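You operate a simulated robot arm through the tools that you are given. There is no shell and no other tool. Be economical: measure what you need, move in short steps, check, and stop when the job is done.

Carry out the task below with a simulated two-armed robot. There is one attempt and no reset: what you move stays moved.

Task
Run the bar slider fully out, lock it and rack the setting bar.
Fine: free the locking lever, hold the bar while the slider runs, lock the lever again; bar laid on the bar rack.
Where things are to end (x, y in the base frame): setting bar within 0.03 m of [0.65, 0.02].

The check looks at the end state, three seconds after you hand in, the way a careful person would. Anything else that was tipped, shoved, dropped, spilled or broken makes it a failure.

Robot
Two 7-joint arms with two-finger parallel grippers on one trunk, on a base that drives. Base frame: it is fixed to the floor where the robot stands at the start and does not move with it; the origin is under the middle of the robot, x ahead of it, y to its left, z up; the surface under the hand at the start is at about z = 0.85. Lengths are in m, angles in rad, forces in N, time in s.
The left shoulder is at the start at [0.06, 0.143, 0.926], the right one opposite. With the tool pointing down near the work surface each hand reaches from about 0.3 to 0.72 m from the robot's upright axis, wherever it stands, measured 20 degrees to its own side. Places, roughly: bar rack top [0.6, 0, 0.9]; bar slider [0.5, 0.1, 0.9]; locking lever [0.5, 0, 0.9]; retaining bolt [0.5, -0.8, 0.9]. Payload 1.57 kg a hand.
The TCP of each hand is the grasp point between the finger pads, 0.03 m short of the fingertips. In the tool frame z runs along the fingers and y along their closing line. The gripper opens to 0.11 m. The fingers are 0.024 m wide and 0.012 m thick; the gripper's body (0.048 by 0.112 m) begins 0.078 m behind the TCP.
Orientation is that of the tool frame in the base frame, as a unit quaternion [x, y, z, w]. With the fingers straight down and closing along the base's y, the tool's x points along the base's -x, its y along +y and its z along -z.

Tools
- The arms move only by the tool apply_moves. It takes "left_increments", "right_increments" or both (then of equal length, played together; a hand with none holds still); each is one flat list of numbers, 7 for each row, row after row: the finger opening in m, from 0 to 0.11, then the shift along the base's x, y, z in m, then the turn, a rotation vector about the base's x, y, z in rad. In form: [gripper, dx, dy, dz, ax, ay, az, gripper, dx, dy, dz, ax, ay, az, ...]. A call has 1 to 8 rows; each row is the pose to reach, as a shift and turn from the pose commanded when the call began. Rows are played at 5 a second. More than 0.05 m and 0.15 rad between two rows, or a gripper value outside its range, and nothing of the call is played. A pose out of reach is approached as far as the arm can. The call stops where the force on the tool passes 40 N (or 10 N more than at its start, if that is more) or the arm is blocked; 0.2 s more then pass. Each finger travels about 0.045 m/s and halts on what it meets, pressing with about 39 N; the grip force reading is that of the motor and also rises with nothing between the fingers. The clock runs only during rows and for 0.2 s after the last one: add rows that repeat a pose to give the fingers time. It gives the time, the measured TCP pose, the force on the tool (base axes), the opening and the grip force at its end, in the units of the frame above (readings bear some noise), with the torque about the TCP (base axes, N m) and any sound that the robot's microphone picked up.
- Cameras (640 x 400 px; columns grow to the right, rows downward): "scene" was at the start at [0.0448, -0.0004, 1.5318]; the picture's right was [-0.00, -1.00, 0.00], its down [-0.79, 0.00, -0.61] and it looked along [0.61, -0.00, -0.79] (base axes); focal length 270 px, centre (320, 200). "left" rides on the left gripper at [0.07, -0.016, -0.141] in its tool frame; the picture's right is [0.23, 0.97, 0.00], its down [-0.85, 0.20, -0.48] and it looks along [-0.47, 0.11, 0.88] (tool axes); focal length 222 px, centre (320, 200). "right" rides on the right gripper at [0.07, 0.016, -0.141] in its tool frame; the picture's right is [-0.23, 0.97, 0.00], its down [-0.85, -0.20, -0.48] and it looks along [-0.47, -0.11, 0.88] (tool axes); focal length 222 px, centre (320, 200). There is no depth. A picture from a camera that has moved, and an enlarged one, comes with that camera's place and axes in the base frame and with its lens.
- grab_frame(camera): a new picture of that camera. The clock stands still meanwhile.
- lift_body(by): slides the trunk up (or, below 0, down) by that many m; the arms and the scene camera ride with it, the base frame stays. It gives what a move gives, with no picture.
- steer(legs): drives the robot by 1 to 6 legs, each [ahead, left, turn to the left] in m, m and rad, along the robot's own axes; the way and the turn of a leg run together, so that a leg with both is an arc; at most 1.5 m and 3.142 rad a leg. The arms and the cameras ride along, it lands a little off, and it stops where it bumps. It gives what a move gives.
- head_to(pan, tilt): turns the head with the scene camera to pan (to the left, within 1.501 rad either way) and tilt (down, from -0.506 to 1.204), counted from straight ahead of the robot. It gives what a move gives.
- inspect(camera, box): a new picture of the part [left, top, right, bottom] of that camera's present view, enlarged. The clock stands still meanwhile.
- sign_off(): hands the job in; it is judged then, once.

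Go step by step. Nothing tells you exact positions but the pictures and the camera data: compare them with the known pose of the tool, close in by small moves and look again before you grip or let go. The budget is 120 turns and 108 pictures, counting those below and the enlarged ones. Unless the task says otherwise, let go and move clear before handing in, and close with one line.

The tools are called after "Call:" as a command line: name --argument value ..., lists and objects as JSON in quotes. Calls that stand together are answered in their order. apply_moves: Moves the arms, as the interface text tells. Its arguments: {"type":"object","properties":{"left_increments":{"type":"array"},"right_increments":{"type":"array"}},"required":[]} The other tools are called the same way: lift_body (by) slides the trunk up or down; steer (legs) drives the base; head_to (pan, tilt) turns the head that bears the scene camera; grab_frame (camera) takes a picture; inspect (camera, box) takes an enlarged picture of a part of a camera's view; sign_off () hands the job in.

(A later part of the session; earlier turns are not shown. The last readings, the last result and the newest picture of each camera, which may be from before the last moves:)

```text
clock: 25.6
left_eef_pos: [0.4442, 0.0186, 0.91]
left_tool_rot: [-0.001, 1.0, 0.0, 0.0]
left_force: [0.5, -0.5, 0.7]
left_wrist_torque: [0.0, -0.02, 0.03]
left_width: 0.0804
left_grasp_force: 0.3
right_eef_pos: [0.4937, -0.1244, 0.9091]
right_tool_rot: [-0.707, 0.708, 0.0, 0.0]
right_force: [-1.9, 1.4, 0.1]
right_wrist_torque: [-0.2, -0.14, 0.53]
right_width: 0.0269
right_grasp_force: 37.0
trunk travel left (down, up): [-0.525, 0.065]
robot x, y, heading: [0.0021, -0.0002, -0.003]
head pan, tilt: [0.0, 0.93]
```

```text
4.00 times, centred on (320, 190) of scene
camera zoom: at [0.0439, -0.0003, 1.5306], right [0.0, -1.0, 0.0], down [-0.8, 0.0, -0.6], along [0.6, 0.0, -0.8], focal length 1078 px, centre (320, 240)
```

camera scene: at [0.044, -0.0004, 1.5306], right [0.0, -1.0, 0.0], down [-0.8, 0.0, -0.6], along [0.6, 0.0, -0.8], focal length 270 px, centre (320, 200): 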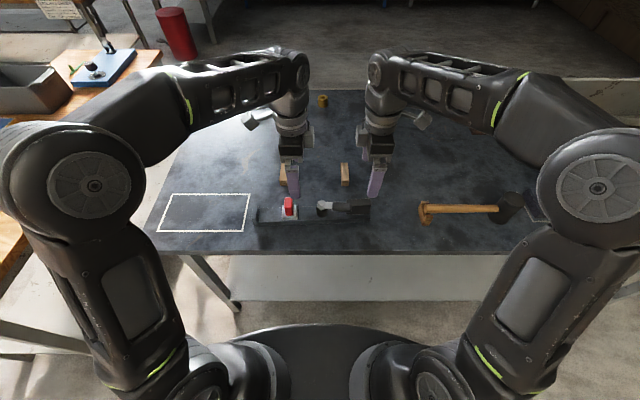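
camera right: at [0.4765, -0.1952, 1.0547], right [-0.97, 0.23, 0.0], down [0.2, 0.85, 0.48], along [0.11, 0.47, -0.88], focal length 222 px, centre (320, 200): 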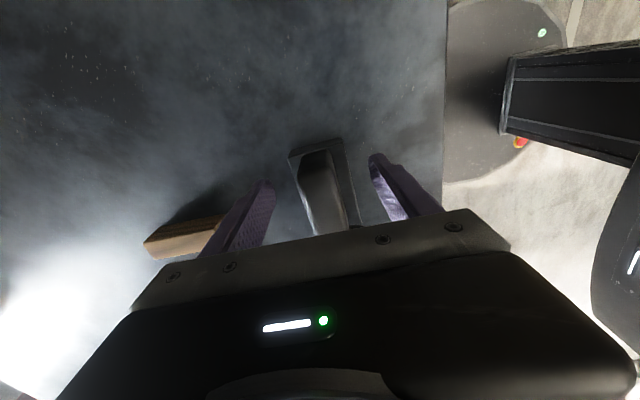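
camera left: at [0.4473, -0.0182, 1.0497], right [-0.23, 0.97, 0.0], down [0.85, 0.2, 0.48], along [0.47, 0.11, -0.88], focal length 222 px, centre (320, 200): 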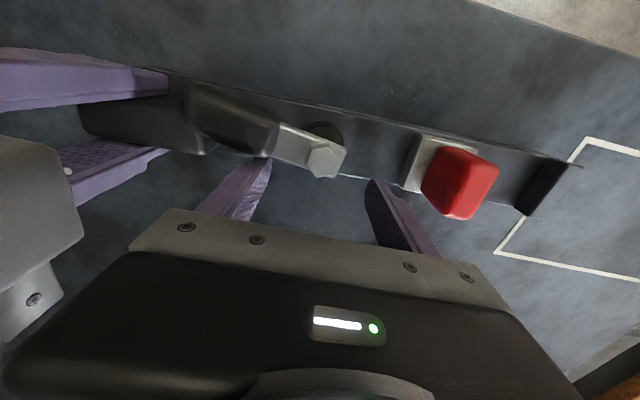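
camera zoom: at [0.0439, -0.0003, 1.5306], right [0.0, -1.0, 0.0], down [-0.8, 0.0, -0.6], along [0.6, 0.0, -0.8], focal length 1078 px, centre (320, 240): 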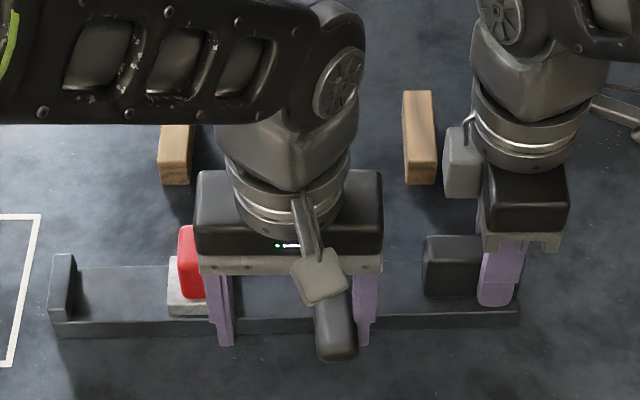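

The lever is at about 80° with no stop yet. I'll nudge a little further to feel for the end.

Call:
apply_moves --left_increments '[0.08, -0.002, 0.006, 0, 0, 0, 0, 0.08, -0.003, 0.012, 0, 0, 0, 0, 0.08, -0.003, 0.018, 0, 0, 0, 0]'

Call:
inspect --camera "scene" --box '[240, 140, 400, 240]'

```text
clock: 26.4
left_eef_pos: [0.4417, 0.0343, 0.9089]
left_tool_rot: [-0.001, 1.0, -0.001, 0.001]
left_force: [5.2, -18.0, 1.1]
left_wrist_torque: [0.03, -0.19, 0.08]
left_width: 0.0955
left_grasp_force: 8.5
right_eef_pos: [0.492, -0.1226, 0.9087]
right_tool_rot: [0.707, -0.707, -0.002, 0.0]
right_force: [-5.1, 16.8, 0.0]
right_wrist_torque: [-0.33, 0.0, -0.08]
right_width: 0.0259
right_grasp_force: 37.4
trunk travel left (down, up): [-0.525, 0.065]
robot x, y, heading: [-0.0001, 0.0014, -0.001]
head pan, tilt: [0.0, 0.93]
```

```text
4.00 times, centred on (320, 190) of scene
camera zoom: at [0.0442, -0.0004, 1.5306], right [0.0, -1.0, 0.0], down [-0.8, 0.0, -0.6], along [0.6, 0.0, -0.8], focal length 1078 px, centre (320, 240)
```

zoom: 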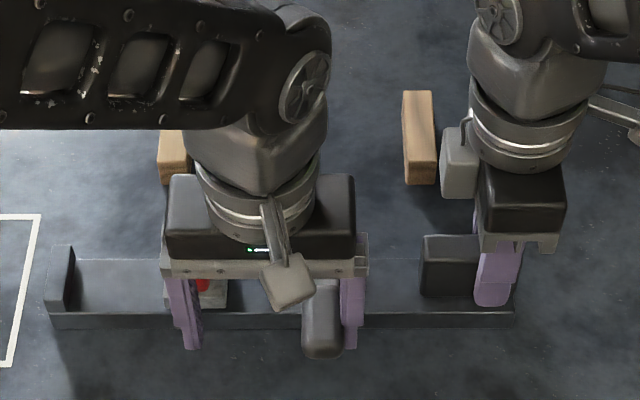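

The lever hit its stop at about 90°, so it's freed. I'll back off, lift and close the fingers, then come down between the post and the slider.

Call:
apply_moves --left_increments '[0.08, 0, -0.02, 0, 0, 0, 0, 0.08, 0, -0.022, 0, 0, 0, 0, 0.08, 0, -0.022, 0.04, 0, 0, 0, 0.05, 0.005, -0.015, 0.08, 0, 0, 0, 0.02, 0.02, -0.005, 0.08, 0, 0, 0, 0, 0.045, 0.005, 0.08, 0, 0, 0, 0, 0.049, 0.005, 0.08, 0, 0, 0]'

Call:
inspect --camera "scene" --box '[240, 140, 400, 240]'

Call:
grab_frame --camera "left"

```text
clock: 28.0
left_eef_pos: [0.4902, 0.0415, 0.9867]
left_tool_rot: [-0.001, 1.0, 0.001, 0.0]
left_force: [0.5, 0.1, -0.4]
left_wrist_torque: [-0.02, -0.01, 0.03]
left_width: 0.0
left_grasp_force: 2.7
right_eef_pos: [0.4937, -0.1243, 0.9081]
right_tool_rot: [-0.707, 0.707, 0.0, 0.0]
right_force: [0.7, -2.8, -0.8]
right_wrist_torque: [-0.52, -0.13, 0.03]
right_width: 0.0257
right_grasp_force: 37.2
trunk travel left (down, up): [-0.525, 0.065]
robot x, y, heading: [-0.002, 0.0012, -0.003]
head pan, tilt: [0.0, 0.93]
```

```text
4.00 times, centred on (320, 190) of scene
camera zoom: at [0.0439, -0.0006, 1.5306], right [0.0, -1.0, 0.0], down [-0.8, 0.0, -0.6], along [0.6, 0.0, -0.8], focal length 1078 px, centre (320, 240)
```

zoom: 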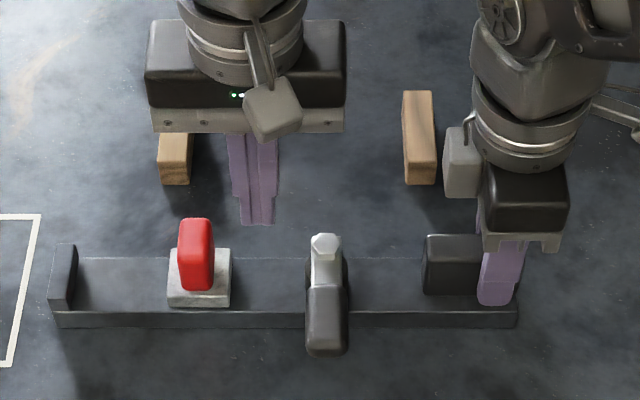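

```text
69 pictures are left
camera left: at [0.4204, 0.0232, 1.1288], right [-0.23, 0.97, 0.0], down [0.85, 0.2, 0.48], along [0.47, 0.11, -0.88], focal length 222 px, centre (320, 200)
```

left: 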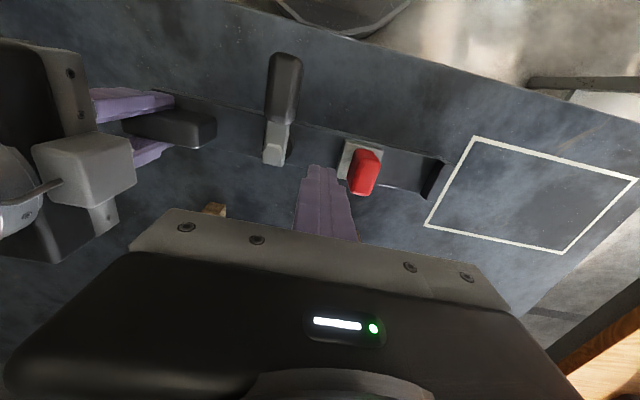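

The lever is square across the bar. I'll lower the closed fingers into the gap beside the slider.

Call:
apply_moves --left_increments '[0, 0.001, -0.002, -0.03, 0, 0, 0, 0, 0.001, -0.002, -0.055, 0, 0, 0, 0, 0.001, -0.002, -0.074, 0, 0, 0]'

Call:
apply_moves --left_increments '[0, 0, 0.01, 0, 0, 0, 0, 0, 0, 0.02, 0, 0, 0, 0, 0, 0, 0.03, 0, 0, 0, 0, 0, 0, 0.04, 0, 0, 0, 0]'

Call:
inspect --camera "scene" --box '[240, 140, 400, 240]'

```text
clock: 28.8
left_eef_pos: [0.4902, 0.0382, 0.9142]
left_tool_rot: [-0.002, 1.0, 0.0, 0.001]
left_force: [-0.2, -0.7, -0.1]
left_wrist_torque: [0.01, -0.01, 0.03]
left_width: 0.0001
left_grasp_force: 21.4
right_eef_pos: [0.4926, -0.1245, 0.9086]
right_tool_rot: [-0.707, 0.707, -0.001, 0.0]
right_force: [-0.5, -1.9, 0.1]
right_wrist_torque: [-0.23, -0.27, 0.01]
right_width: 0.0259
right_grasp_force: 36.6
trunk travel left (down, up): [-0.525, 0.065]
robot x, y, heading: [0.0001, -0.0016, -0.001]
head pan, tilt: [0.0, 0.93]
```

```text
clock: 29.8
left_eef_pos: [0.4901, 0.0793, 0.9133]
left_tool_rot: [-0.001, 1.0, 0.001, 0.0]
left_force: [-2.8, -5.3, 3.8]
left_wrist_torque: [-0.06, 0.07, -0.01]
left_width: 0.0
left_grasp_force: 21.0
right_eef_pos: [0.4933, -0.124, 0.9092]
right_tool_rot: [0.707, -0.707, -0.001, 0.0]
right_force: [2.1, 4.7, 0.1]
right_wrist_torque: [-0.33, -0.04, -0.04]
right_width: 0.0258
right_grasp_force: 37.3
trunk travel left (down, up): [-0.525, 0.065]
robot x, y, heading: [-0.0038, -0.0007, -0.006]
head pan, tilt: [0.0, 0.93]
```

```text
4.00 times, centred on (320, 190) of scene
camera zoom: at [0.0438, -0.0003, 1.5306], right [0.0, -1.0, 0.0], down [-0.8, 0.0, -0.6], along [0.6, 0.0, -0.8], focal length 1078 px, centre (320, 240)
```

zoom: 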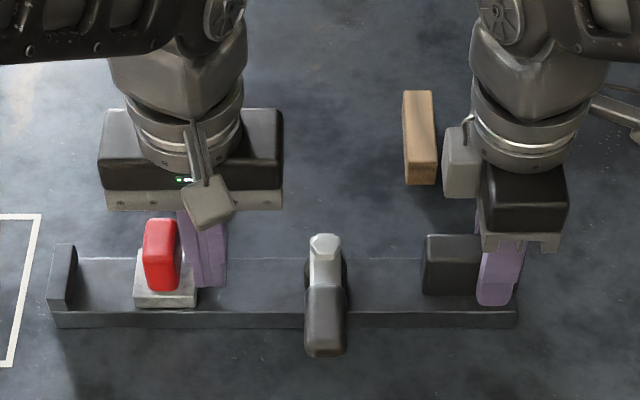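

The slider runs with about 5 N of drag, with roughly 4 cm to go. I'll push on until it meets the stop.

Call:
apply_moves --left_increments '[0, 0, 0.01, 0, 0, 0, 0, 0, 0, 0.02, 0, 0, 0, 0, 0, 0, 0.03, 0, 0, 0, 0, 0, 0, 0.036, 0, 0, 0, 0, 0, 0, 0.04, 0, 0, 0, 0, 0, 0, 0.044, 0, 0, 0, 0, 0, 0, 0.048, 0, 0, 0, 0]'

Call:
inspect --camera "scene" --box '[240, 140, 400, 240]'

```text
clock: 31.4
left_eef_pos: [0.4925, 0.1259, 0.9148]
left_tool_rot: [-0.001, 1.0, 0.0, 0.001]
left_force: [-0.1, -10.6, -4.6]
left_wrist_torque: [-0.31, 0.06, -0.07]
left_width: 0.0
left_grasp_force: 21.5
right_eef_pos: [0.4946, -0.1238, 0.9088]
right_tool_rot: [-0.707, 0.707, 0.0, 0.0]
right_force: [0.8, 9.4, -0.3]
right_wrist_torque: [0.31, -0.23, -0.33]
right_width: 0.026
right_grasp_force: 37.0
trunk travel left (down, up): [-0.525, 0.065]
robot x, y, heading: [-0.0, -0.0001, 0.004]
head pan, tilt: [0.0, 0.93]
```

```text
4.00 times, centred on (320, 190) of scene
camera zoom: at [0.0445, -0.0003, 1.5306], right [0.0, -1.0, 0.0], down [-0.8, 0.0, -0.6], along [0.6, 0.0, -0.8], focal length 1078 px, centre (320, 240)
```

zoom: 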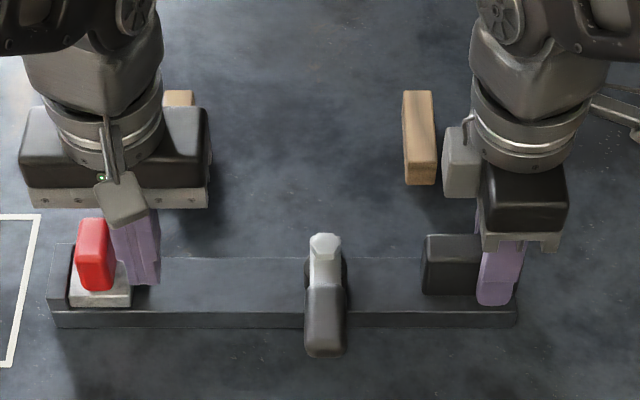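

The slider is at or almost at the stop. I'll press a little more to make sure it's home.

Call:
apply_moves --left_increments '[0, 0, 0.003, 0, 0, 0, 0, 0, 0, 0.006, 0, 0, 0, 0, 0, 0, 0.008, 0, 0, 0, 0]'

Call:
inspect --camera "scene" --box '[240, 180, 320, 230]'

```text
clock: 32.2
left_eef_pos: [0.4924, 0.1316, 0.9147]
left_tool_rot: [0.0, 1.0, -0.004, 0.001]
left_force: [-1.1, -33.2, -3.3]
left_wrist_torque: [-0.95, 0.02, 0.03]
left_width: 0.0
left_grasp_force: 21.4
right_eef_pos: [0.4929, -0.1222, 0.9092]
right_tool_rot: [0.708, -0.706, -0.001, -0.003]
right_force: [0.9, 30.1, 0.0]
right_wrist_torque: [0.14, -0.13, -0.45]
right_width: 0.0256
right_grasp_force: 36.9
trunk travel left (down, up): [-0.525, 0.065]
robot x, y, heading: [-0.0003, 0.0009, 0.0]
head pan, tilt: [0.0, 0.93]
```

```text
8.00 times, centred on (280, 205) of scene
camera zoom: at [0.0445, -0.0003, 1.5305], right [0.0, -1.0, 0.0], down [-0.8, 0.0, -0.6], along [0.6, 0.0, -0.8], focal length 2157 px, centre (640, 160)
```

zoom: 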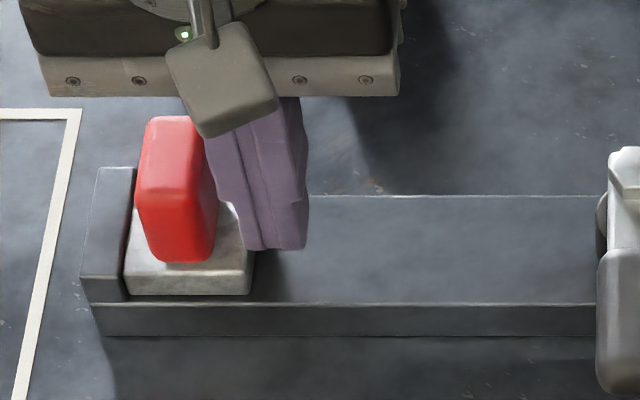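

With 33 N pressed, the slider is seated on the stop. Next I'll back off, lift, open and come down on the +y side of the lever, to swing it home with the −y finger.

Call:
apply_moves --left_increments '[0, 0, -0.012, 0, 0, 0, 0, 0, 0, -0.02, 0.0, 0, 0, 0, 0, 0, -0.02, 0.04, 0, 0, 0, 0.03, -0.01, -0.03, 0.07, 0, 0, 0, 0.06, -0.03, -0.04, 0.07, 0, 0, 0, 0.08, -0.046, -0.047, 0.07, 0, 0, 0, 0.08, -0.046, -0.047, 0.05, 0, 0, 0]'

Call:
grab_frame --camera "left"

Call:
inspect --camera "scene" --box '[240, 140, 400, 240]'

```text
clock: 33.8
left_eef_pos: [0.4453, 0.0877, 0.9646]
left_tool_rot: [-0.002, 1.0, 0.0, 0.001]
left_force: [-0.5, 0.9, -0.3]
left_wrist_torque: [0.02, 0.0, 0.03]
left_width: 0.0804
left_grasp_force: 0.2
right_eef_pos: [0.493, -0.1258, 0.9089]
right_tool_rot: [0.707, -0.707, -0.001, -0.001]
right_force: [-0.6, -6.0, 5.2]
right_wrist_torque: [0.31, -0.1, -0.23]
right_width: 0.0261
right_grasp_force: 37.0
trunk travel left (down, up): [-0.525, 0.065]
robot x, y, heading: [0.0029, 0.0023, -0.001]
head pan, tilt: [0.0, 0.93]
```

```text
65 pictures are left
camera left: at [0.3754, 0.0708, 1.1058], right [-0.23, 0.97, 0.0], down [0.85, 0.2, 0.48], along [0.47, 0.11, -0.88], focal length 222 px, centre (320, 200)
```

left: 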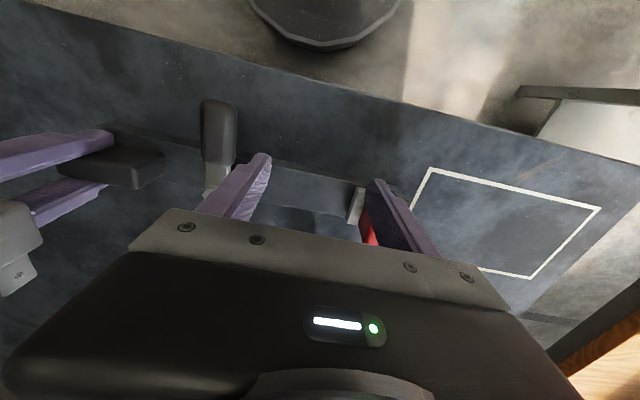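

```text
4.00 times, centred on (320, 190) of scene
camera zoom: at [0.0434, -0.0009, 1.5306], right [0.0, -1.0, 0.0], down [-0.8, 0.0, -0.6], along [0.6, 0.0, -0.8], focal length 1078 px, centre (320, 240)
```

zoom: 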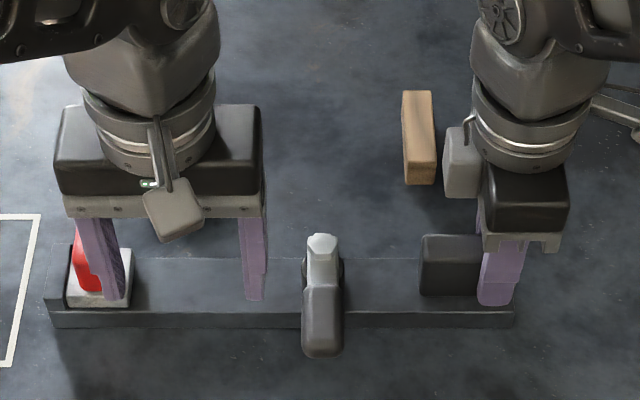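

There's clearance on both sides. I'll lower and sweep the lever back along its arc in two stages.

Call:
apply_moves --left_increments '[0.08, 0, -0.008, -0.02, 0, 0, 0, 0.08, 0, -0.008, -0.055, 0, 0, 0, 0.08, 0, -0.019, -0.055, 0, 0, 0, 0.08, -0.003, -0.029, -0.055, 0, 0, 0, 0.08, -0.004, -0.037, -0.055, 0, 0, 0, 0.08, -0.004, -0.045, -0.055, 0, 0, 0, 0.08, -0.003, -0.053, -0.055, 0, 0, 0]'

Call:
inspect --camera "scene" --box '[240, 140, 400, 240]'

```text
clock: 35.4
left_eef_pos: [0.4426, 0.0349, 0.9101]
left_tool_rot: [-0.003, 1.0, 0.0, 0.0]
left_force: [-0.3, 1.5, -0.1]
left_wrist_torque: [0.04, -0.01, -0.02]
left_width: 0.0791
left_grasp_force: 0.2
right_eef_pos: [0.4939, -0.1244, 0.91]
right_tool_rot: [0.708, -0.707, 0.0, 0.001]
right_force: [-0.6, -4.1, 3.4]
right_wrist_torque: [0.74, -0.07, 0.02]
right_width: 0.0256
right_grasp_force: 36.6
trunk travel left (down, up): [-0.525, 0.065]
robot x, y, heading: [-0.0025, -0.0001, 0.003]
head pan, tilt: [0.0, 0.93]
```

```text
4.00 times, centred on (320, 190) of scene
camera zoom: at [0.0435, -0.0006, 1.5306], right [0.0, -1.0, 0.0], down [-0.8, 0.0, -0.6], along [0.6, 0.0, -0.8], focal length 1078 px, centre (320, 240)
```

zoom: 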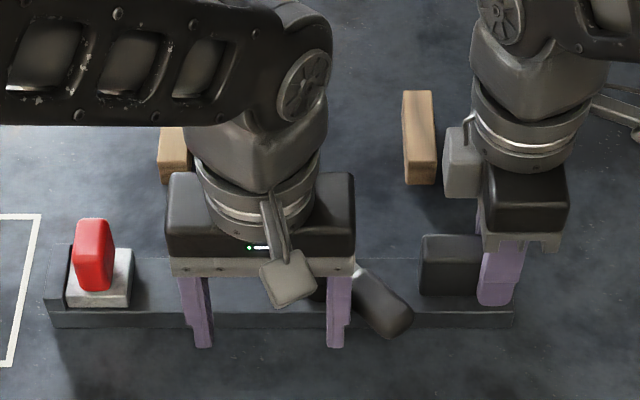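

Halfway there. I'll continue the arc and press the lever home.

Call:
apply_moves --left_increments '[0.08, 0.003, -0.009, 0, 0, 0, 0, 0.08, 0.007, -0.017, 0, 0, 0, 0, 0.08, 0.013, -0.024, 0, 0, 0, 0, 0.08, 0.019, -0.0295, 0, 0, 0, 0, 0.08, 0.025, -0.031, 0, 0, 0, 0, 0.08, 0.029, -0.031, 0, 0, 0, 0, 0.08, 0.032, -0.031, 0, 0, 0, 0]'

Call:
inspect --camera "scene" --box '[240, 140, 400, 240]'

Call:
grab_frame --camera "left"

```text
clock: 37.0
left_eef_pos: [0.4717, 0.0044, 0.9098]
left_tool_rot: [-0.002, 1.0, 0.001, -0.001]
left_force: [-31.9, 6.2, 19.8]
left_wrist_torque: [-1.09, -0.47, -1.68]
left_width: 0.0747
left_grasp_force: 0.0
right_eef_pos: [0.4954, -0.1266, 0.9091]
right_tool_rot: [-0.705, 0.709, -0.001, 0.001]
right_force: [32.2, -8.3, -3.8]
right_wrist_torque: [-0.35, 0.31, -1.39]
right_width: 0.0284
right_grasp_force: 38.5
trunk travel left (down, up): [-0.525, 0.065]
robot x, y, heading: [0.0008, -0.0007, 0.002]
head pan, tilt: [0.0, 0.93]
```

```text
4.00 times, centred on (320, 190) of scene
camera zoom: at [0.0434, -0.0007, 1.5307], right [0.0, -1.0, 0.0], down [-0.8, 0.0, -0.6], along [0.6, 0.0, -0.8], focal length 1078 px, centre (320, 240)
```

zoom: 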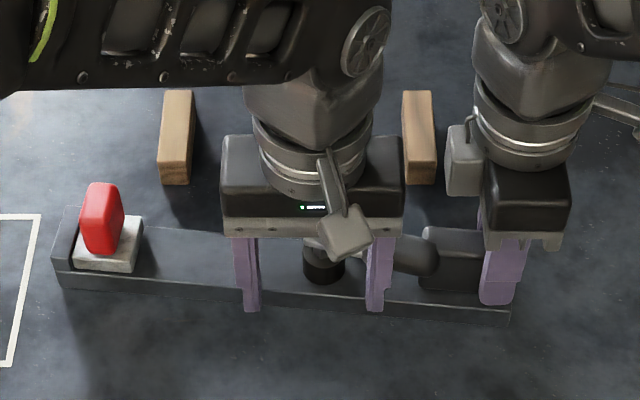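

```text
61 pictures are left
camera left: at [0.4029, -0.0138, 1.051], right [-0.23, 0.97, 0.0], down [0.86, 0.2, 0.48], along [0.46, 0.11, -0.88], focal length 222 px, centre (320, 200)
```

left: 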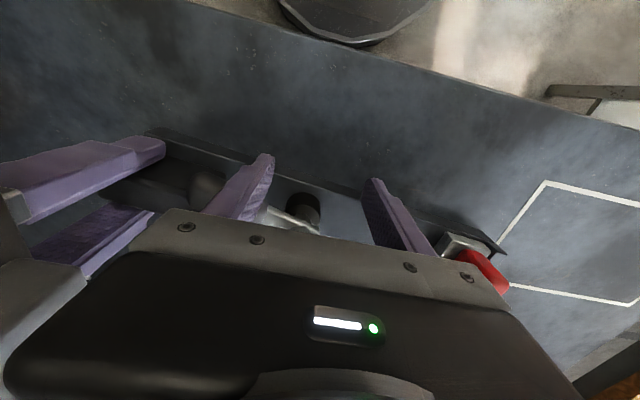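

The lever is hard against its stop, with 32 N pressed, which twisted the bar a few degrees in the grip. I'll back off, lift the left hand and check the lever angle.

Call:
apply_moves --left_increments '[0.08, -0.012, 0, 0, 0, 0, 0, 0.08, -0.02, 0, 0, 0, 0, 0, 0.08, -0.02, 0.005, 0.04, 0, 0, 0, 0.08, -0.02, 0.02, 0.08, 0, 0, 0, 0.08, -0.02, 0.06, 0.11, 0, 0, 0, 0.08, -0.01, 0.1, 0.12, 0, 0, 0, 0.08, 0, 0.14, 0.12, 0, 0, 0]'

Call:
inspect --camera "scene" --box '[240, 140, 400, 240]'

Call:
grab_frame --camera "left"

```text
clock: 38.6
left_eef_pos: [0.4742, 0.1453, 1.0298]
left_tool_rot: [0.0, 1.0, 0.0, 0.0]
left_force: [0.0, 0.2, -0.7]
left_wrist_torque: [-0.01, 0.01, 0.0]
left_width: 0.0803
left_grasp_force: 0.1
right_eef_pos: [0.4943, -0.1244, 0.9088]
right_tool_rot: [0.707, -0.707, -0.001, 0.0]
right_force: [1.7, 6.6, 6.4]
right_wrist_torque: [-1.04, 0.28, -0.75]
right_width: 0.0276
right_grasp_force: 37.9
trunk travel left (down, up): [-0.525, 0.065]
robot x, y, heading: [0.0, -0.0012, -0.001]
head pan, tilt: [0.0, 0.93]
```

```text
4.00 times, centred on (320, 190) of scene
camera zoom: at [0.0436, 0.0006, 1.5306], right [0.0, -1.0, 0.0], down [-0.8, 0.0, -0.6], along [0.6, 0.0, -0.8], focal length 1078 px, centre (320, 240)
```

zoom: 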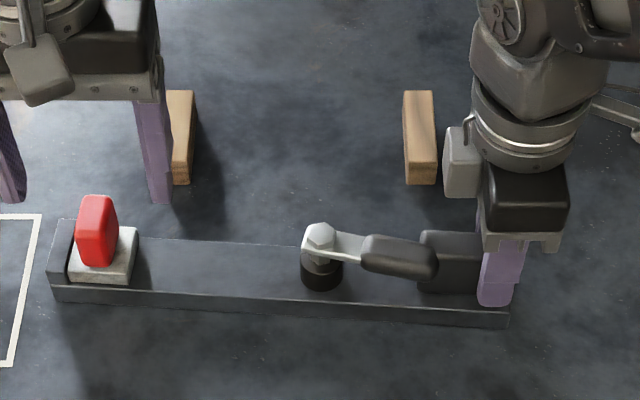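

```text
59 pictures are left
camera left: at [0.4042, 0.1278, 1.1716], right [-0.23, 0.97, 0.0], down [0.85, 0.2, 0.48], along [0.47, 0.11, -0.88], focal length 222 px, centre (320, 200)
```

left: 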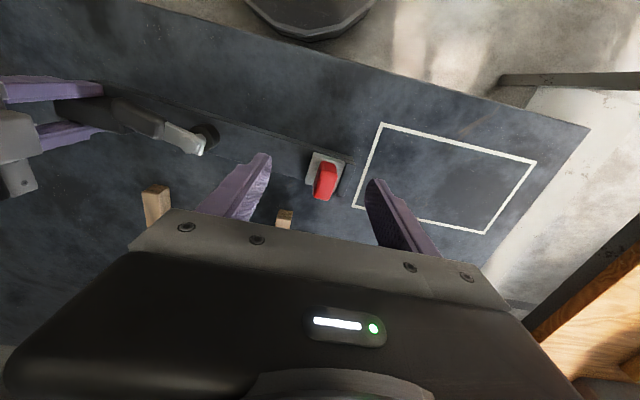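

The lever is back at its original angle to the bar and the slider is at the stop. The bar is now twisted about 4° with its centre near (0.503, 0.03). I'll turn the left hand to close across the bar between the post and the slider, for a two-handed lift.

Call:
apply_moves --left_increments '[0.08, 0.004, -0.005, 0, 0, 0, -0.14, 0.08, 0.008, -0.015, 0, 0, 0, -0.28, 0.08, 0.012, -0.025, 0, 0, 0, -0.42, 0.08, 0.016, -0.035, 0, 0, 0, -0.56, 0.08, 0.02, -0.045, 0, 0, 0, -0.7, 0.08, 0.024, -0.055, 0, 0, 0, -0.84, 0.08, 0.028, -0.065, 0, 0, 0, -0.98, 0.08, 0.031, -0.075, 0, 0, 0, -1.12]'

Call:
apply_moves --left_increments '[0.08, 0, 0, 0, 0, 0, -0.14, 0.08, 0, 0, 0, 0, 0, -0.28, 0.08, 0, 0, -0.02, 0, 0, -0.42, 0.08, 0, 0, -0.05, 0, 0, -0.52]'

Call:
grab_frame --camera "left"

Call:
inspect --camera "scene" --box '[240, 140, 400, 240]'

```text
clock: 40.4
left_eef_pos: [0.5055, 0.0674, 1.0289]
left_tool_rot: [0.531, 0.848, 0.0, 0.001]
left_force: [0.3, 0.4, 0.6]
left_wrist_torque: [0.03, 0.0, 0.01]
left_width: 0.0801
left_grasp_force: 0.0
right_eef_pos: [0.4939, -0.1245, 0.9085]
right_tool_rot: [0.707, -0.707, 0.0, 0.0]
right_force: [1.4, 1.4, 6.0]
right_wrist_torque: [0.27, 0.06, -0.62]
right_width: 0.0275
right_grasp_force: 38.0
trunk travel left (down, up): [-0.525, 0.065]
robot x, y, heading: [0.0014, -0.0009, -0.001]
head pan, tilt: [0.0, 0.93]
```

```text
clock: 41.4
left_eef_pos: [0.5059, 0.0705, 0.9801]
left_tool_rot: [0.731, 0.682, -0.001, 0.0]
left_force: [-0.5, -0.5, 0.0]
left_wrist_torque: [-0.03, -0.01, -0.03]
left_width: 0.0798
left_grasp_force: 0.1
right_eef_pos: [0.4938, -0.1245, 0.9097]
right_tool_rot: [-0.706, 0.708, 0.0, 0.0]
right_force: [1.0, 2.8, 5.3]
right_wrist_torque: [-0.01, 0.18, -0.78]
right_width: 0.0273
right_grasp_force: 37.8
trunk travel left (down, up): [-0.525, 0.065]
robot x, y, heading: [0.002, 0.0001, -0.001]
head pan, tilt: [0.0, 0.93]
```

```text
58 pictures are left
camera left: at [0.4944, 0.14, 1.1215], right [0.99, 0.16, 0.0], down [0.14, -0.87, 0.48], along [0.08, -0.47, -0.88], focal length 222 px, centre (320, 200)
```

left: 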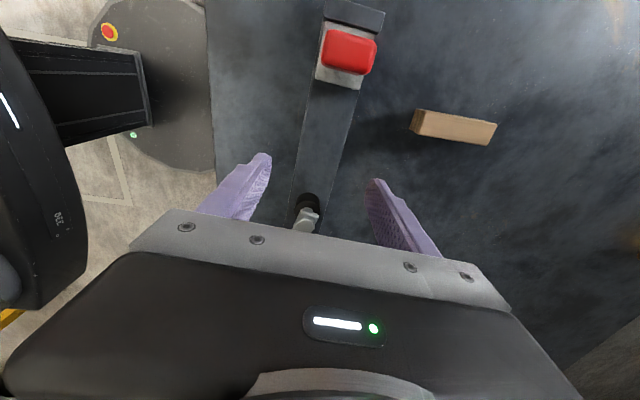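

```text
4.00 times, centred on (320, 190) of scene
camera zoom: at [0.0436, 0.0001, 1.5306], right [0.0, -1.0, 0.0], down [-0.8, 0.0, -0.6], along [0.6, 0.0, -0.8], focal length 1078 px, centre (320, 240)
```

zoom: 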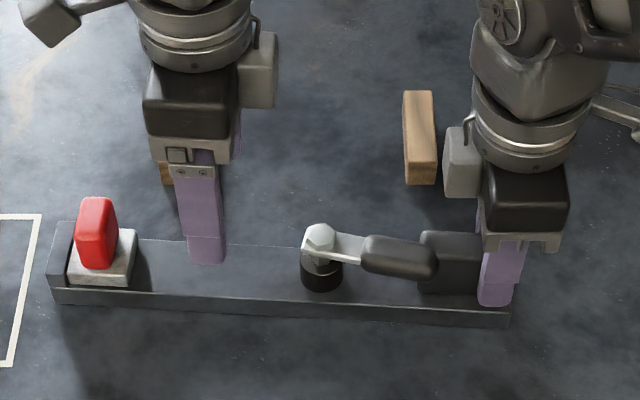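

The bar's centreline under the left hand is at about x 0.512. I'll shift slightly, open to 0.10 and go down until the tips are just above the table.

Call:
apply_moves --left_increments '[0.1, 0.005, 0, -0.03, 0, 0, 0, 0.1, 0.005, 0, -0.06, 0, 0, 0, 0.1, 0.005, 0, -0.08, 0, 0, 0, 0.1, 0.005, 0, -0.09, 0, 0, 0]'

Call:
inspect --camera "left" --box '[160, 60, 480, 260]'

Call:
inspect --camera "scene" --box '[240, 140, 400, 240]'

```text
clock: 42.4
left_eef_pos: [0.5107, 0.0694, 0.8897]
left_tool_rot: [0.73, 0.683, 0.0, 0.002]
left_force: [-0.6, -0.2, 0.1]
left_wrist_torque: [0.02, -0.02, -0.02]
left_width: 0.1001
left_grasp_force: 0.1
right_eef_pos: [0.4934, -0.1258, 0.9087]
right_tool_rot: [-0.707, 0.707, 0.001, 0.0]
right_force: [1.1, 1.3, 7.6]
right_wrist_torque: [0.06, -0.03, -0.81]
right_width: 0.0275
right_grasp_force: 37.6
trunk travel left (down, up): [-0.525, 0.065]
robot x, y, heading: [0.0007, -0.0002, 0.0]
head pan, tilt: [0.0, 0.93]
```

```text
2.00 times, centred on (320, 160) of left
camera zoom: at [0.4986, 0.1386, 1.0308], right [0.99, 0.16, 0.0], down [0.14, -0.87, 0.48], along [0.08, -0.47, -0.88], focal length 444 px, centre (320, 280)
```

zoom: 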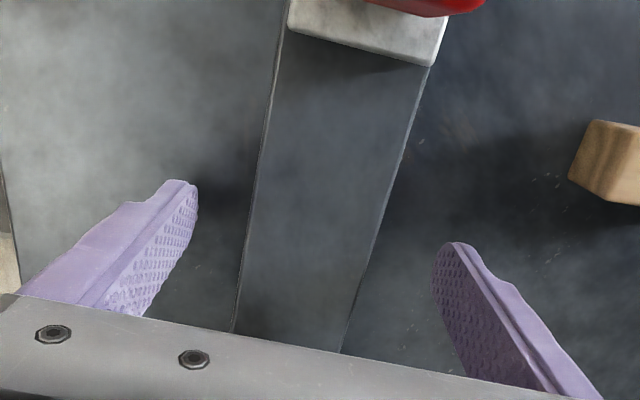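

```text
4.00 times, centred on (320, 190) of scene
camera zoom: at [0.0435, 0.0001, 1.5306], right [0.0, -1.0, 0.0], down [-0.8, 0.0, -0.6], along [0.6, 0.0, -0.8], focal length 1078 px, centre (320, 240)
```

zoom: 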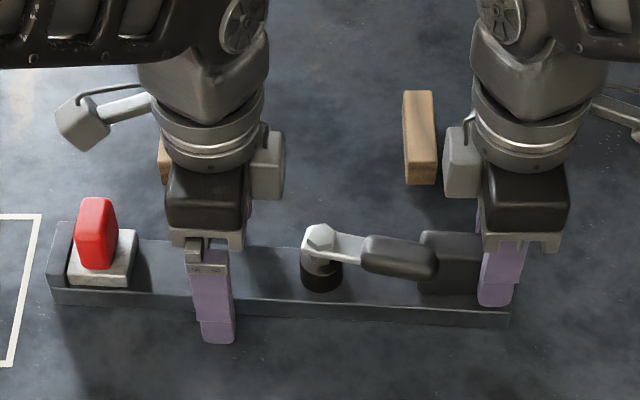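

The fingers straddle the bar cleanly. I'll lower 4 mm more and close.

Call:
apply_moves --left_increments '[0.1, 0, 0, -0.004, 0, 0, 0, 0.08, 0, 0, -0.004, 0, 0, 0, 0.06, 0, 0, -0.004, 0, 0, 0, 0.04, 0, 0, -0.004, 0, 0, 0, 0.02, 0, 0, -0.004, 0, 0, 0, 0.02, 0, 0, -0.004, 0, 0, 0, 0.02, 0, 0, -0.004, 0, 0, 0]'

Call:
inspect --camera "scene" --box '[240, 140, 400, 240]'

```text
clock: 44.0
left_eef_pos: [0.5087, 0.0685, 0.8853]
left_tool_rot: [0.731, 0.682, 0.0, 0.0]
left_force: [-17.0, 2.5, 3.5]
left_wrist_torque: [-0.19, 0.43, -1.11]
left_width: 0.0495
left_grasp_force: 37.7
right_eef_pos: [0.4929, -0.1244, 0.9097]
right_tool_rot: [-0.706, 0.708, -0.001, 0.0]
right_force: [12.1, -1.0, -0.5]
right_wrist_torque: [0.0, -0.17, -1.39]
right_width: 0.0278
right_grasp_force: 38.1
trunk travel left (down, up): [-0.525, 0.065]
robot x, y, heading: [-0.0019, -0.0006, -0.001]
head pan, tilt: [0.0, 0.93]
```

```text
4.00 times, centred on (320, 190) of scene
camera zoom: at [0.0431, -0.0001, 1.5306], right [0.0, -1.0, 0.0], down [-0.8, 0.0, -0.6], along [0.6, 0.0, -0.8], focal length 1078 px, centre (320, 240)
```

zoom: 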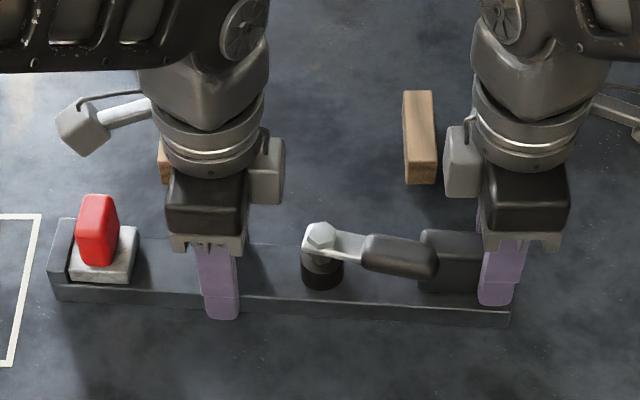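

Both hands hold the bar, which is 0.0495 m wide. I'll lift both together and straighten the bar as it rises.

Call:
apply_moves --left_increments '[0.02, -0.003, 0, 0.01, 0, 0, 0.015, 0.02, -0.006, 0, 0.03, 0, 0, 0.03, 0.02, -0.009, 0, 0.05, 0, 0, 0.05, 0.02, -0.013, 0, 0.07, 0, 0, 0.07, 0.02, -0.013, 0, 0.08, 0, 0, 0.07]' --right_increments '[0.01, 0, 0, 0.01, 0, 0, 0, 0.01, 0, 0, 0.03, 0, 0, 0, 0.01, 0, 0, 0.05, 0, 0, 0, 0.01, 0, 0, 0.07, 0, 0, 0, 0.01, 0, 0, 0.08, 0, 0, 0]'

Call:
grab_frame --camera "scene"

Call:
inspect --camera "scene" --box '[240, 140, 400, 240]'

```text
clock: 45.2
left_eef_pos: [0.4977, 0.0698, 0.9652]
left_tool_rot: [0.705, 0.709, 0.0, -0.001]
left_force: [-8.0, 7.1, -15.1]
left_wrist_torque: [1.05, 0.01, -1.05]
left_width: 0.0499
left_grasp_force: 39.2
right_eef_pos: [0.4948, -0.1236, 0.988]
right_tool_rot: [-0.706, 0.708, 0.001, -0.001]
right_force: [8.8, -6.0, 3.1]
right_wrist_torque: [0.07, -0.23, -0.65]
right_width: 0.0262
right_grasp_force: 33.7
trunk travel left (down, up): [-0.525, 0.065]
robot x, y, heading: [0.0033, 0.0015, 0.0]
head pan, tilt: [0.0, 0.93]
```

```text
53 pictures are left
camera scene: at [0.0447, -0.0002, 1.5305], right [0.0, -1.0, 0.0], down [-0.8, 0.0, -0.6], along [0.6, 0.0, -0.8], focal length 270 px, centre (320, 200)
```

scene: 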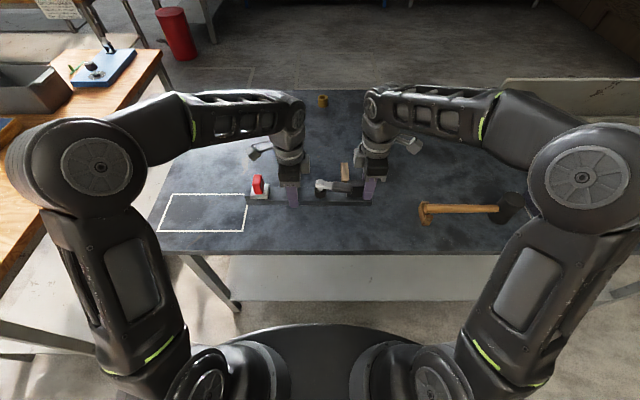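

```text
4.00 times, centred on (320, 190) of scene
camera zoom: at [0.0447, -0.0002, 1.5305], right [0.0, -1.0, 0.0], down [-0.8, 0.0, -0.6], along [0.6, 0.0, -0.8], focal length 1078 px, centre (320, 240)
```

zoom: 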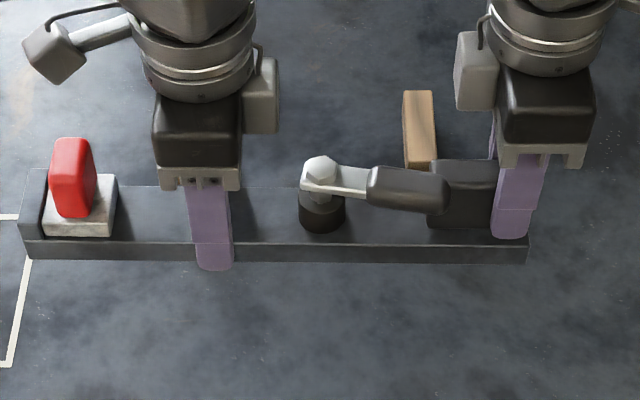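

The bar is up, level and straight, and its centre is at about (0.498, 0.029). I'll carry it 0.152 m forward and 0.009 m to the right.

Call:
apply_moves --left_increments '[0.02, 0.025, -0.001, 0, 0, 0, 0, 0.02, 0.05, -0.003, 0, 0, 0, 0, 0.02, 0.075, -0.005, 0, 0, 0, 0, 0.02, 0.1, -0.007, 0, 0, 0, 0, 0.02, 0.125, -0.009, 0, 0, 0, 0, 0.02, 0.14, -0.009, 0, 0, 0, 0, 0.02, 0.152, -0.009, 0, 0, 0, 0, 0.02, 0.152, -0.009, 0, 0, 0, 0]' --right_increments '[0.01, 0.025, -0.001, 0, 0, 0, 0, 0.01, 0.05, -0.003, 0, 0, 0, 0, 0.01, 0.075, -0.005, 0, 0, 0, 0, 0.01, 0.1, -0.007, 0, 0, 0, 0, 0.01, 0.125, -0.009, 0, 0, 0, 0, 0.01, 0.14, -0.009, 0, 0, 0, 0, 0.01, 0.152, -0.009, 0, 0, 0, 0, 0.01, 0.152, -0.009, 0, 0, 0, 0]'

Call:
inspect --camera "scene" --box '[240, 90, 400, 190]'

Call:
grab_frame --camera "left"

Call:
grab_frame --camera "right"

```text
clock: 47.0
left_eef_pos: [0.6491, 0.0604, 0.9648]
left_tool_rot: [0.706, 0.708, -0.001, 0.0]
left_force: [-11.8, 5.8, -9.8]
left_wrist_torque: [0.6, -0.02, -1.06]
left_width: 0.0499
left_grasp_force: 38.6
right_eef_pos: [0.6479, -0.133, 0.9892]
right_tool_rot: [-0.707, 0.707, 0.0, 0.001]
right_force: [12.1, -6.0, -1.7]
right_wrist_torque: [-0.68, -0.33, -1.25]
right_width: 0.026
right_grasp_force: 36.9
trunk travel left (down, up): [-0.525, 0.065]
robot x, y, heading: [-0.0009, -0.0014, 0.001]
head pan, tilt: [0.0, 0.93]
```

```text
4.00 times, centred on (320, 140) of scene
camera zoom: at [0.0451, 0.0, 1.5306], right [0.0, -1.0, 0.0], down [-0.8, 0.0, -0.6], along [0.6, 0.0, -0.8], focal length 1078 px, centre (320, 440)
```

zoom: 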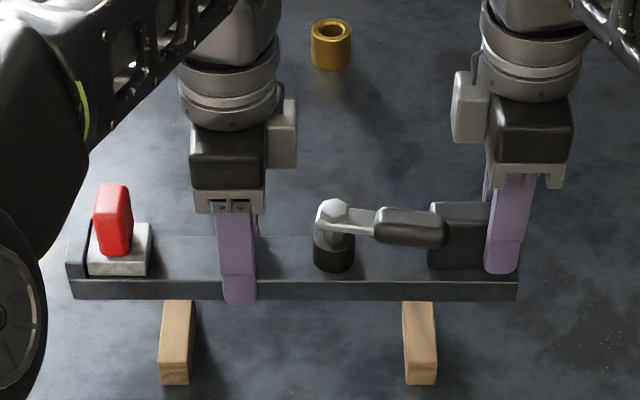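

```text
50 pictures are left
camera left: at [0.6332, 0.1286, 1.1069], right [0.97, 0.23, 0.0], down [0.2, -0.85, 0.48], along [0.11, -0.47, -0.88], focal length 222 px, centre (320, 200)
```

left: 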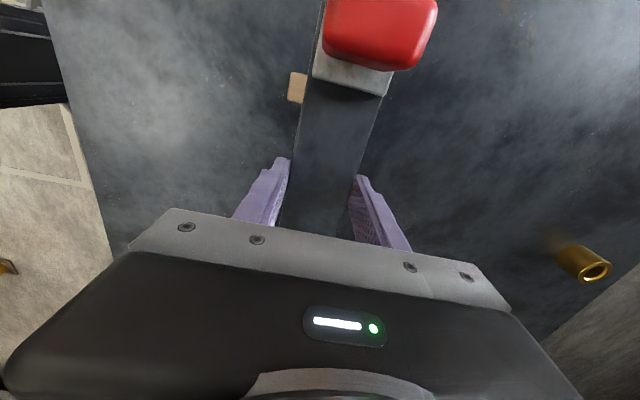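

```text
49 pictures are left
camera right: at [0.6303, -0.2034, 1.1298], right [-0.97, 0.23, 0.0], down [0.2, 0.85, 0.48], along [0.11, 0.47, -0.88], focal length 222 px, centre (320, 200)
```

right: 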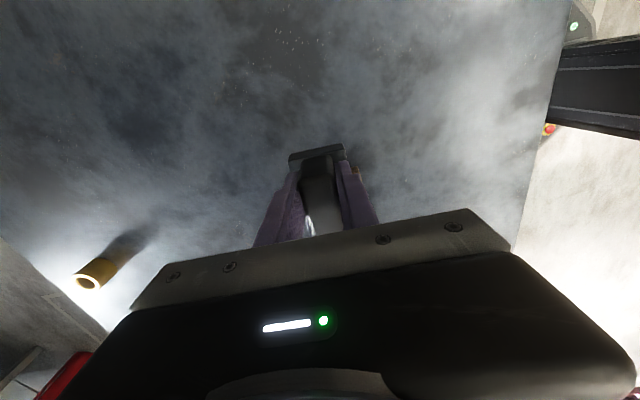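

The bar is over the rack, centred near (0.65, 0.019). The rack tops look to be at about z 0.878, so I'll lower 4 cm first and look.

Call:
apply_moves --left_increments '[0.02, 0, 0, -0.015, 0, 0, 0, 0.02, 0, 0, -0.03, 0, 0, 0, 0.02, 0, 0, -0.04, 0, 0, 0]' --right_increments '[0.01, 0, 0, -0.015, 0, 0, 0, 0.01, 0, 0, -0.03, 0, 0, 0, 0.01, 0, 0, -0.04, 0, 0, 0]'

Call:
inspect --camera "scene" --box '[240, 110, 400, 210]'

```text
clock: 47.8
left_eef_pos: [0.6507, 0.0589, 0.9254]
left_tool_rot: [0.707, 0.708, -0.001, 0.0]
left_force: [-15.1, 2.7, -6.6]
left_wrist_torque: [0.29, 0.11, -1.71]
left_width: 0.0498
left_grasp_force: 39.2
right_eef_pos: [0.6475, -0.1333, 0.9469]
right_tool_rot: [0.707, -0.707, -0.001, 0.0]
right_force: [14.6, -1.4, -5.4]
right_wrist_torque: [-0.9, -0.51, -1.21]
right_width: 0.0258
right_grasp_force: 37.2
trunk travel left (down, up): [-0.525, 0.065]
robot x, y, heading: [-0.0027, -0.0036, 0.005]
head pan, tilt: [0.0, 0.93]
```

```text
4.00 times, centred on (320, 160) of scene
camera zoom: at [0.0455, -0.0002, 1.5305], right [0.0, -1.0, 0.0], down [-0.8, 0.0, -0.6], along [0.6, 0.0, -0.8], focal length 1078 px, centre (320, 360)
```

zoom: 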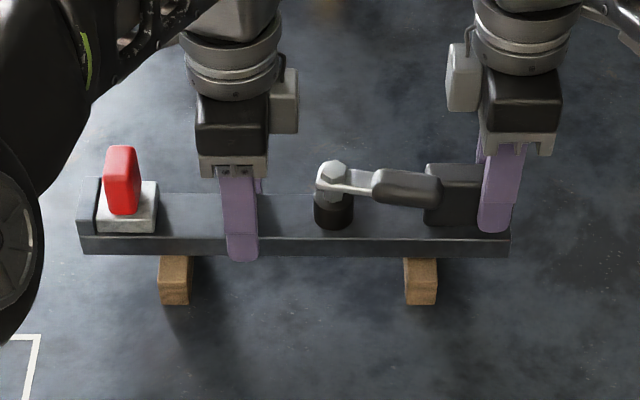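

It's well lined up over both blocks. I'll keep lowering in small steps and watch the force.

Call:
apply_moves --left_increments '[0.02, 0, 0, -0.003, 0, 0, 0, 0.02, 0, 0, -0.006, 0, 0, 0, 0.02, 0, 0, -0.009, 0, 0, 0]' --right_increments '[0.01, 0, 0, -0.003, 0, 0, 0, 0.01, 0, 0, -0.006, 0, 0, 0, 0.01, 0, 0, -0.009, 0, 0, 0]'

```text
clock: 48.6
left_eef_pos: [0.6498, 0.0596, 0.9165]
left_tool_rot: [0.706, 0.708, 0.001, 0.002]
left_force: [-9.4, 0.0, -4.4]
left_wrist_torque: [0.79, 0.44, -1.13]
left_width: 0.0499
left_grasp_force: 38.5
right_eef_pos: [0.6473, -0.1333, 0.9388]
right_tool_rot: [-0.706, 0.708, 0.001, 0.001]
right_force: [9.0, -0.6, 3.2]
right_wrist_torque: [1.01, -0.48, -0.75]
right_width: 0.0261
right_grasp_force: 37.1
trunk travel left (down, up): [-0.525, 0.065]
robot x, y, heading: [0.0004, -0.0006, 0.0]
head pan, tilt: [0.0, 0.93]
```

The vertical load is falling off, so contact is near. A few millimetres more.

Call:
apply_moves --left_increments '[0.02, 0, 0, -0.002, 0, 0, 0, 0.02, 0, 0, -0.004, 0, 0, 0]' --right_increments '[0.01, 0, 0, -0.002, 0, 0, 0, 0.01, 0, 0, -0.004, 0, 0, 0]'

Call:
inspect --camera "scene" --box '[240, 110, 400, 210]'

```text
clock: 49.2
left_eef_pos: [0.6493, 0.06, 0.9157]
left_tool_rot: [0.706, 0.708, 0.002, 0.004]
left_force: [-2.2, -0.5, 12.5]
left_wrist_torque: [0.19, 0.65, -0.87]
left_width: 0.05
left_grasp_force: 38.9
right_eef_pos: [0.6452, -0.134, 0.9397]
right_tool_rot: [-0.707, 0.708, -0.001, 0.002]
right_force: [8.0, -2.8, 24.3]
right_wrist_torque: [0.56, 0.2, -0.82]
right_width: 0.0261
right_grasp_force: 37.0
trunk travel left (down, up): [-0.525, 0.065]
robot x, y, heading: [-0.0019, -0.0015, -0.002]
head pan, tilt: [0.0, 0.93]
```

```text
4.00 times, centred on (320, 160) of scene
camera zoom: at [0.0412, -0.0004, 1.5314], right [0.0, -1.0, 0.0], down [-0.8, 0.0, -0.6], along [0.6, 0.0, -0.8], focal length 1078 px, centre (320, 360)
```

zoom: 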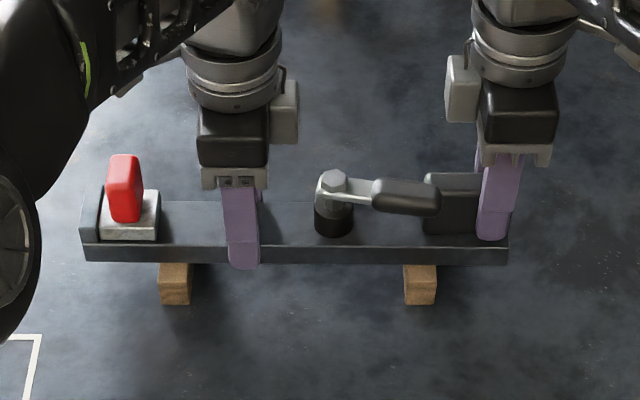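

The bar is resting on both blocks. I'll ease off the downward pressure, then open both hands.

Call:
apply_moves --left_increments '[0.02, 0, 0, 0.003, 0, 0, 0, 0.055, 0, 0, 0.003, 0, 0, 0, 0.08, 0, 0, 0.003, 0, 0, 0, 0.1, 0, 0, 0.003, 0, 0, 0, 0.1, 0, 0, 0.003, 0, 0, 0]' --right_increments '[0.01, 0, 0, 0.003, 0, 0, 0, 0.03, 0, 0, 0.003, 0, 0, 0, 0.05, 0, 0, 0.003, 0, 0, 0, 0.07, 0, 0, 0.003, 0, 0, 0, 0.07, 0, 0, 0.003, 0, 0, 0]'

Call:
inspect --camera "scene" --box '[240, 110, 400, 210]'

Call:
grab_frame --camera "right"

```text
clock: 50.4
left_eef_pos: [0.6495, 0.0592, 0.9149]
left_tool_rot: [0.706, 0.708, 0.001, -0.001]
left_force: [-0.4, -0.2, 0.2]
left_wrist_torque: [0.0, 0.01, 0.0]
left_width: 0.0998
left_grasp_force: 0.0
right_eef_pos: [0.6474, -0.1339, 0.9359]
right_tool_rot: [0.707, -0.707, -0.001, 0.001]
right_force: [0.7, -0.8, 0.1]
right_wrist_torque: [0.01, 0.0, 0.0]
right_width: 0.0701
right_grasp_force: 0.1
trunk travel left (down, up): [-0.525, 0.065]
robot x, y, heading: [0.0021, 0.0001, 0.002]
head pan, tilt: [0.0, 0.93]
```

```text
4.00 times, centred on (320, 160) of scene
camera zoom: at [0.0441, -0.0002, 1.5306], right [0.0, -1.0, 0.0], down [-0.8, 0.0, -0.6], along [0.6, 0.0, -0.8], focal length 1078 px, centre (320, 360)
```

zoom: 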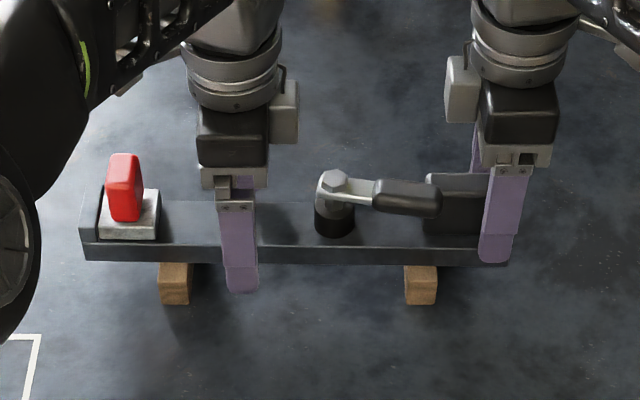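

```text
45 pictures are left
camera right: at [0.63, -0.2039, 1.0785], right [-0.97, 0.23, 0.0], down [0.2, 0.85, 0.48], along [0.11, 0.47, -0.88], focal length 222 px, centre (320, 200)
```

right: 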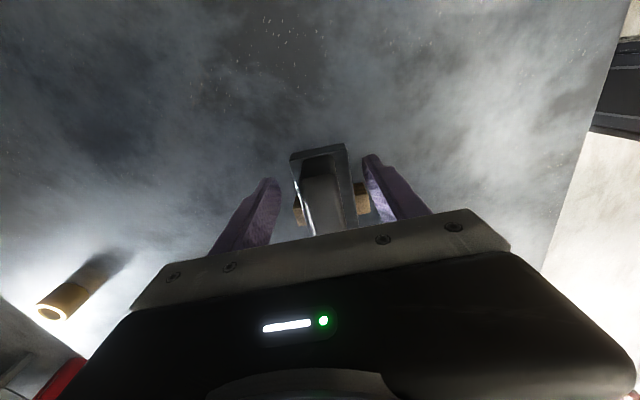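

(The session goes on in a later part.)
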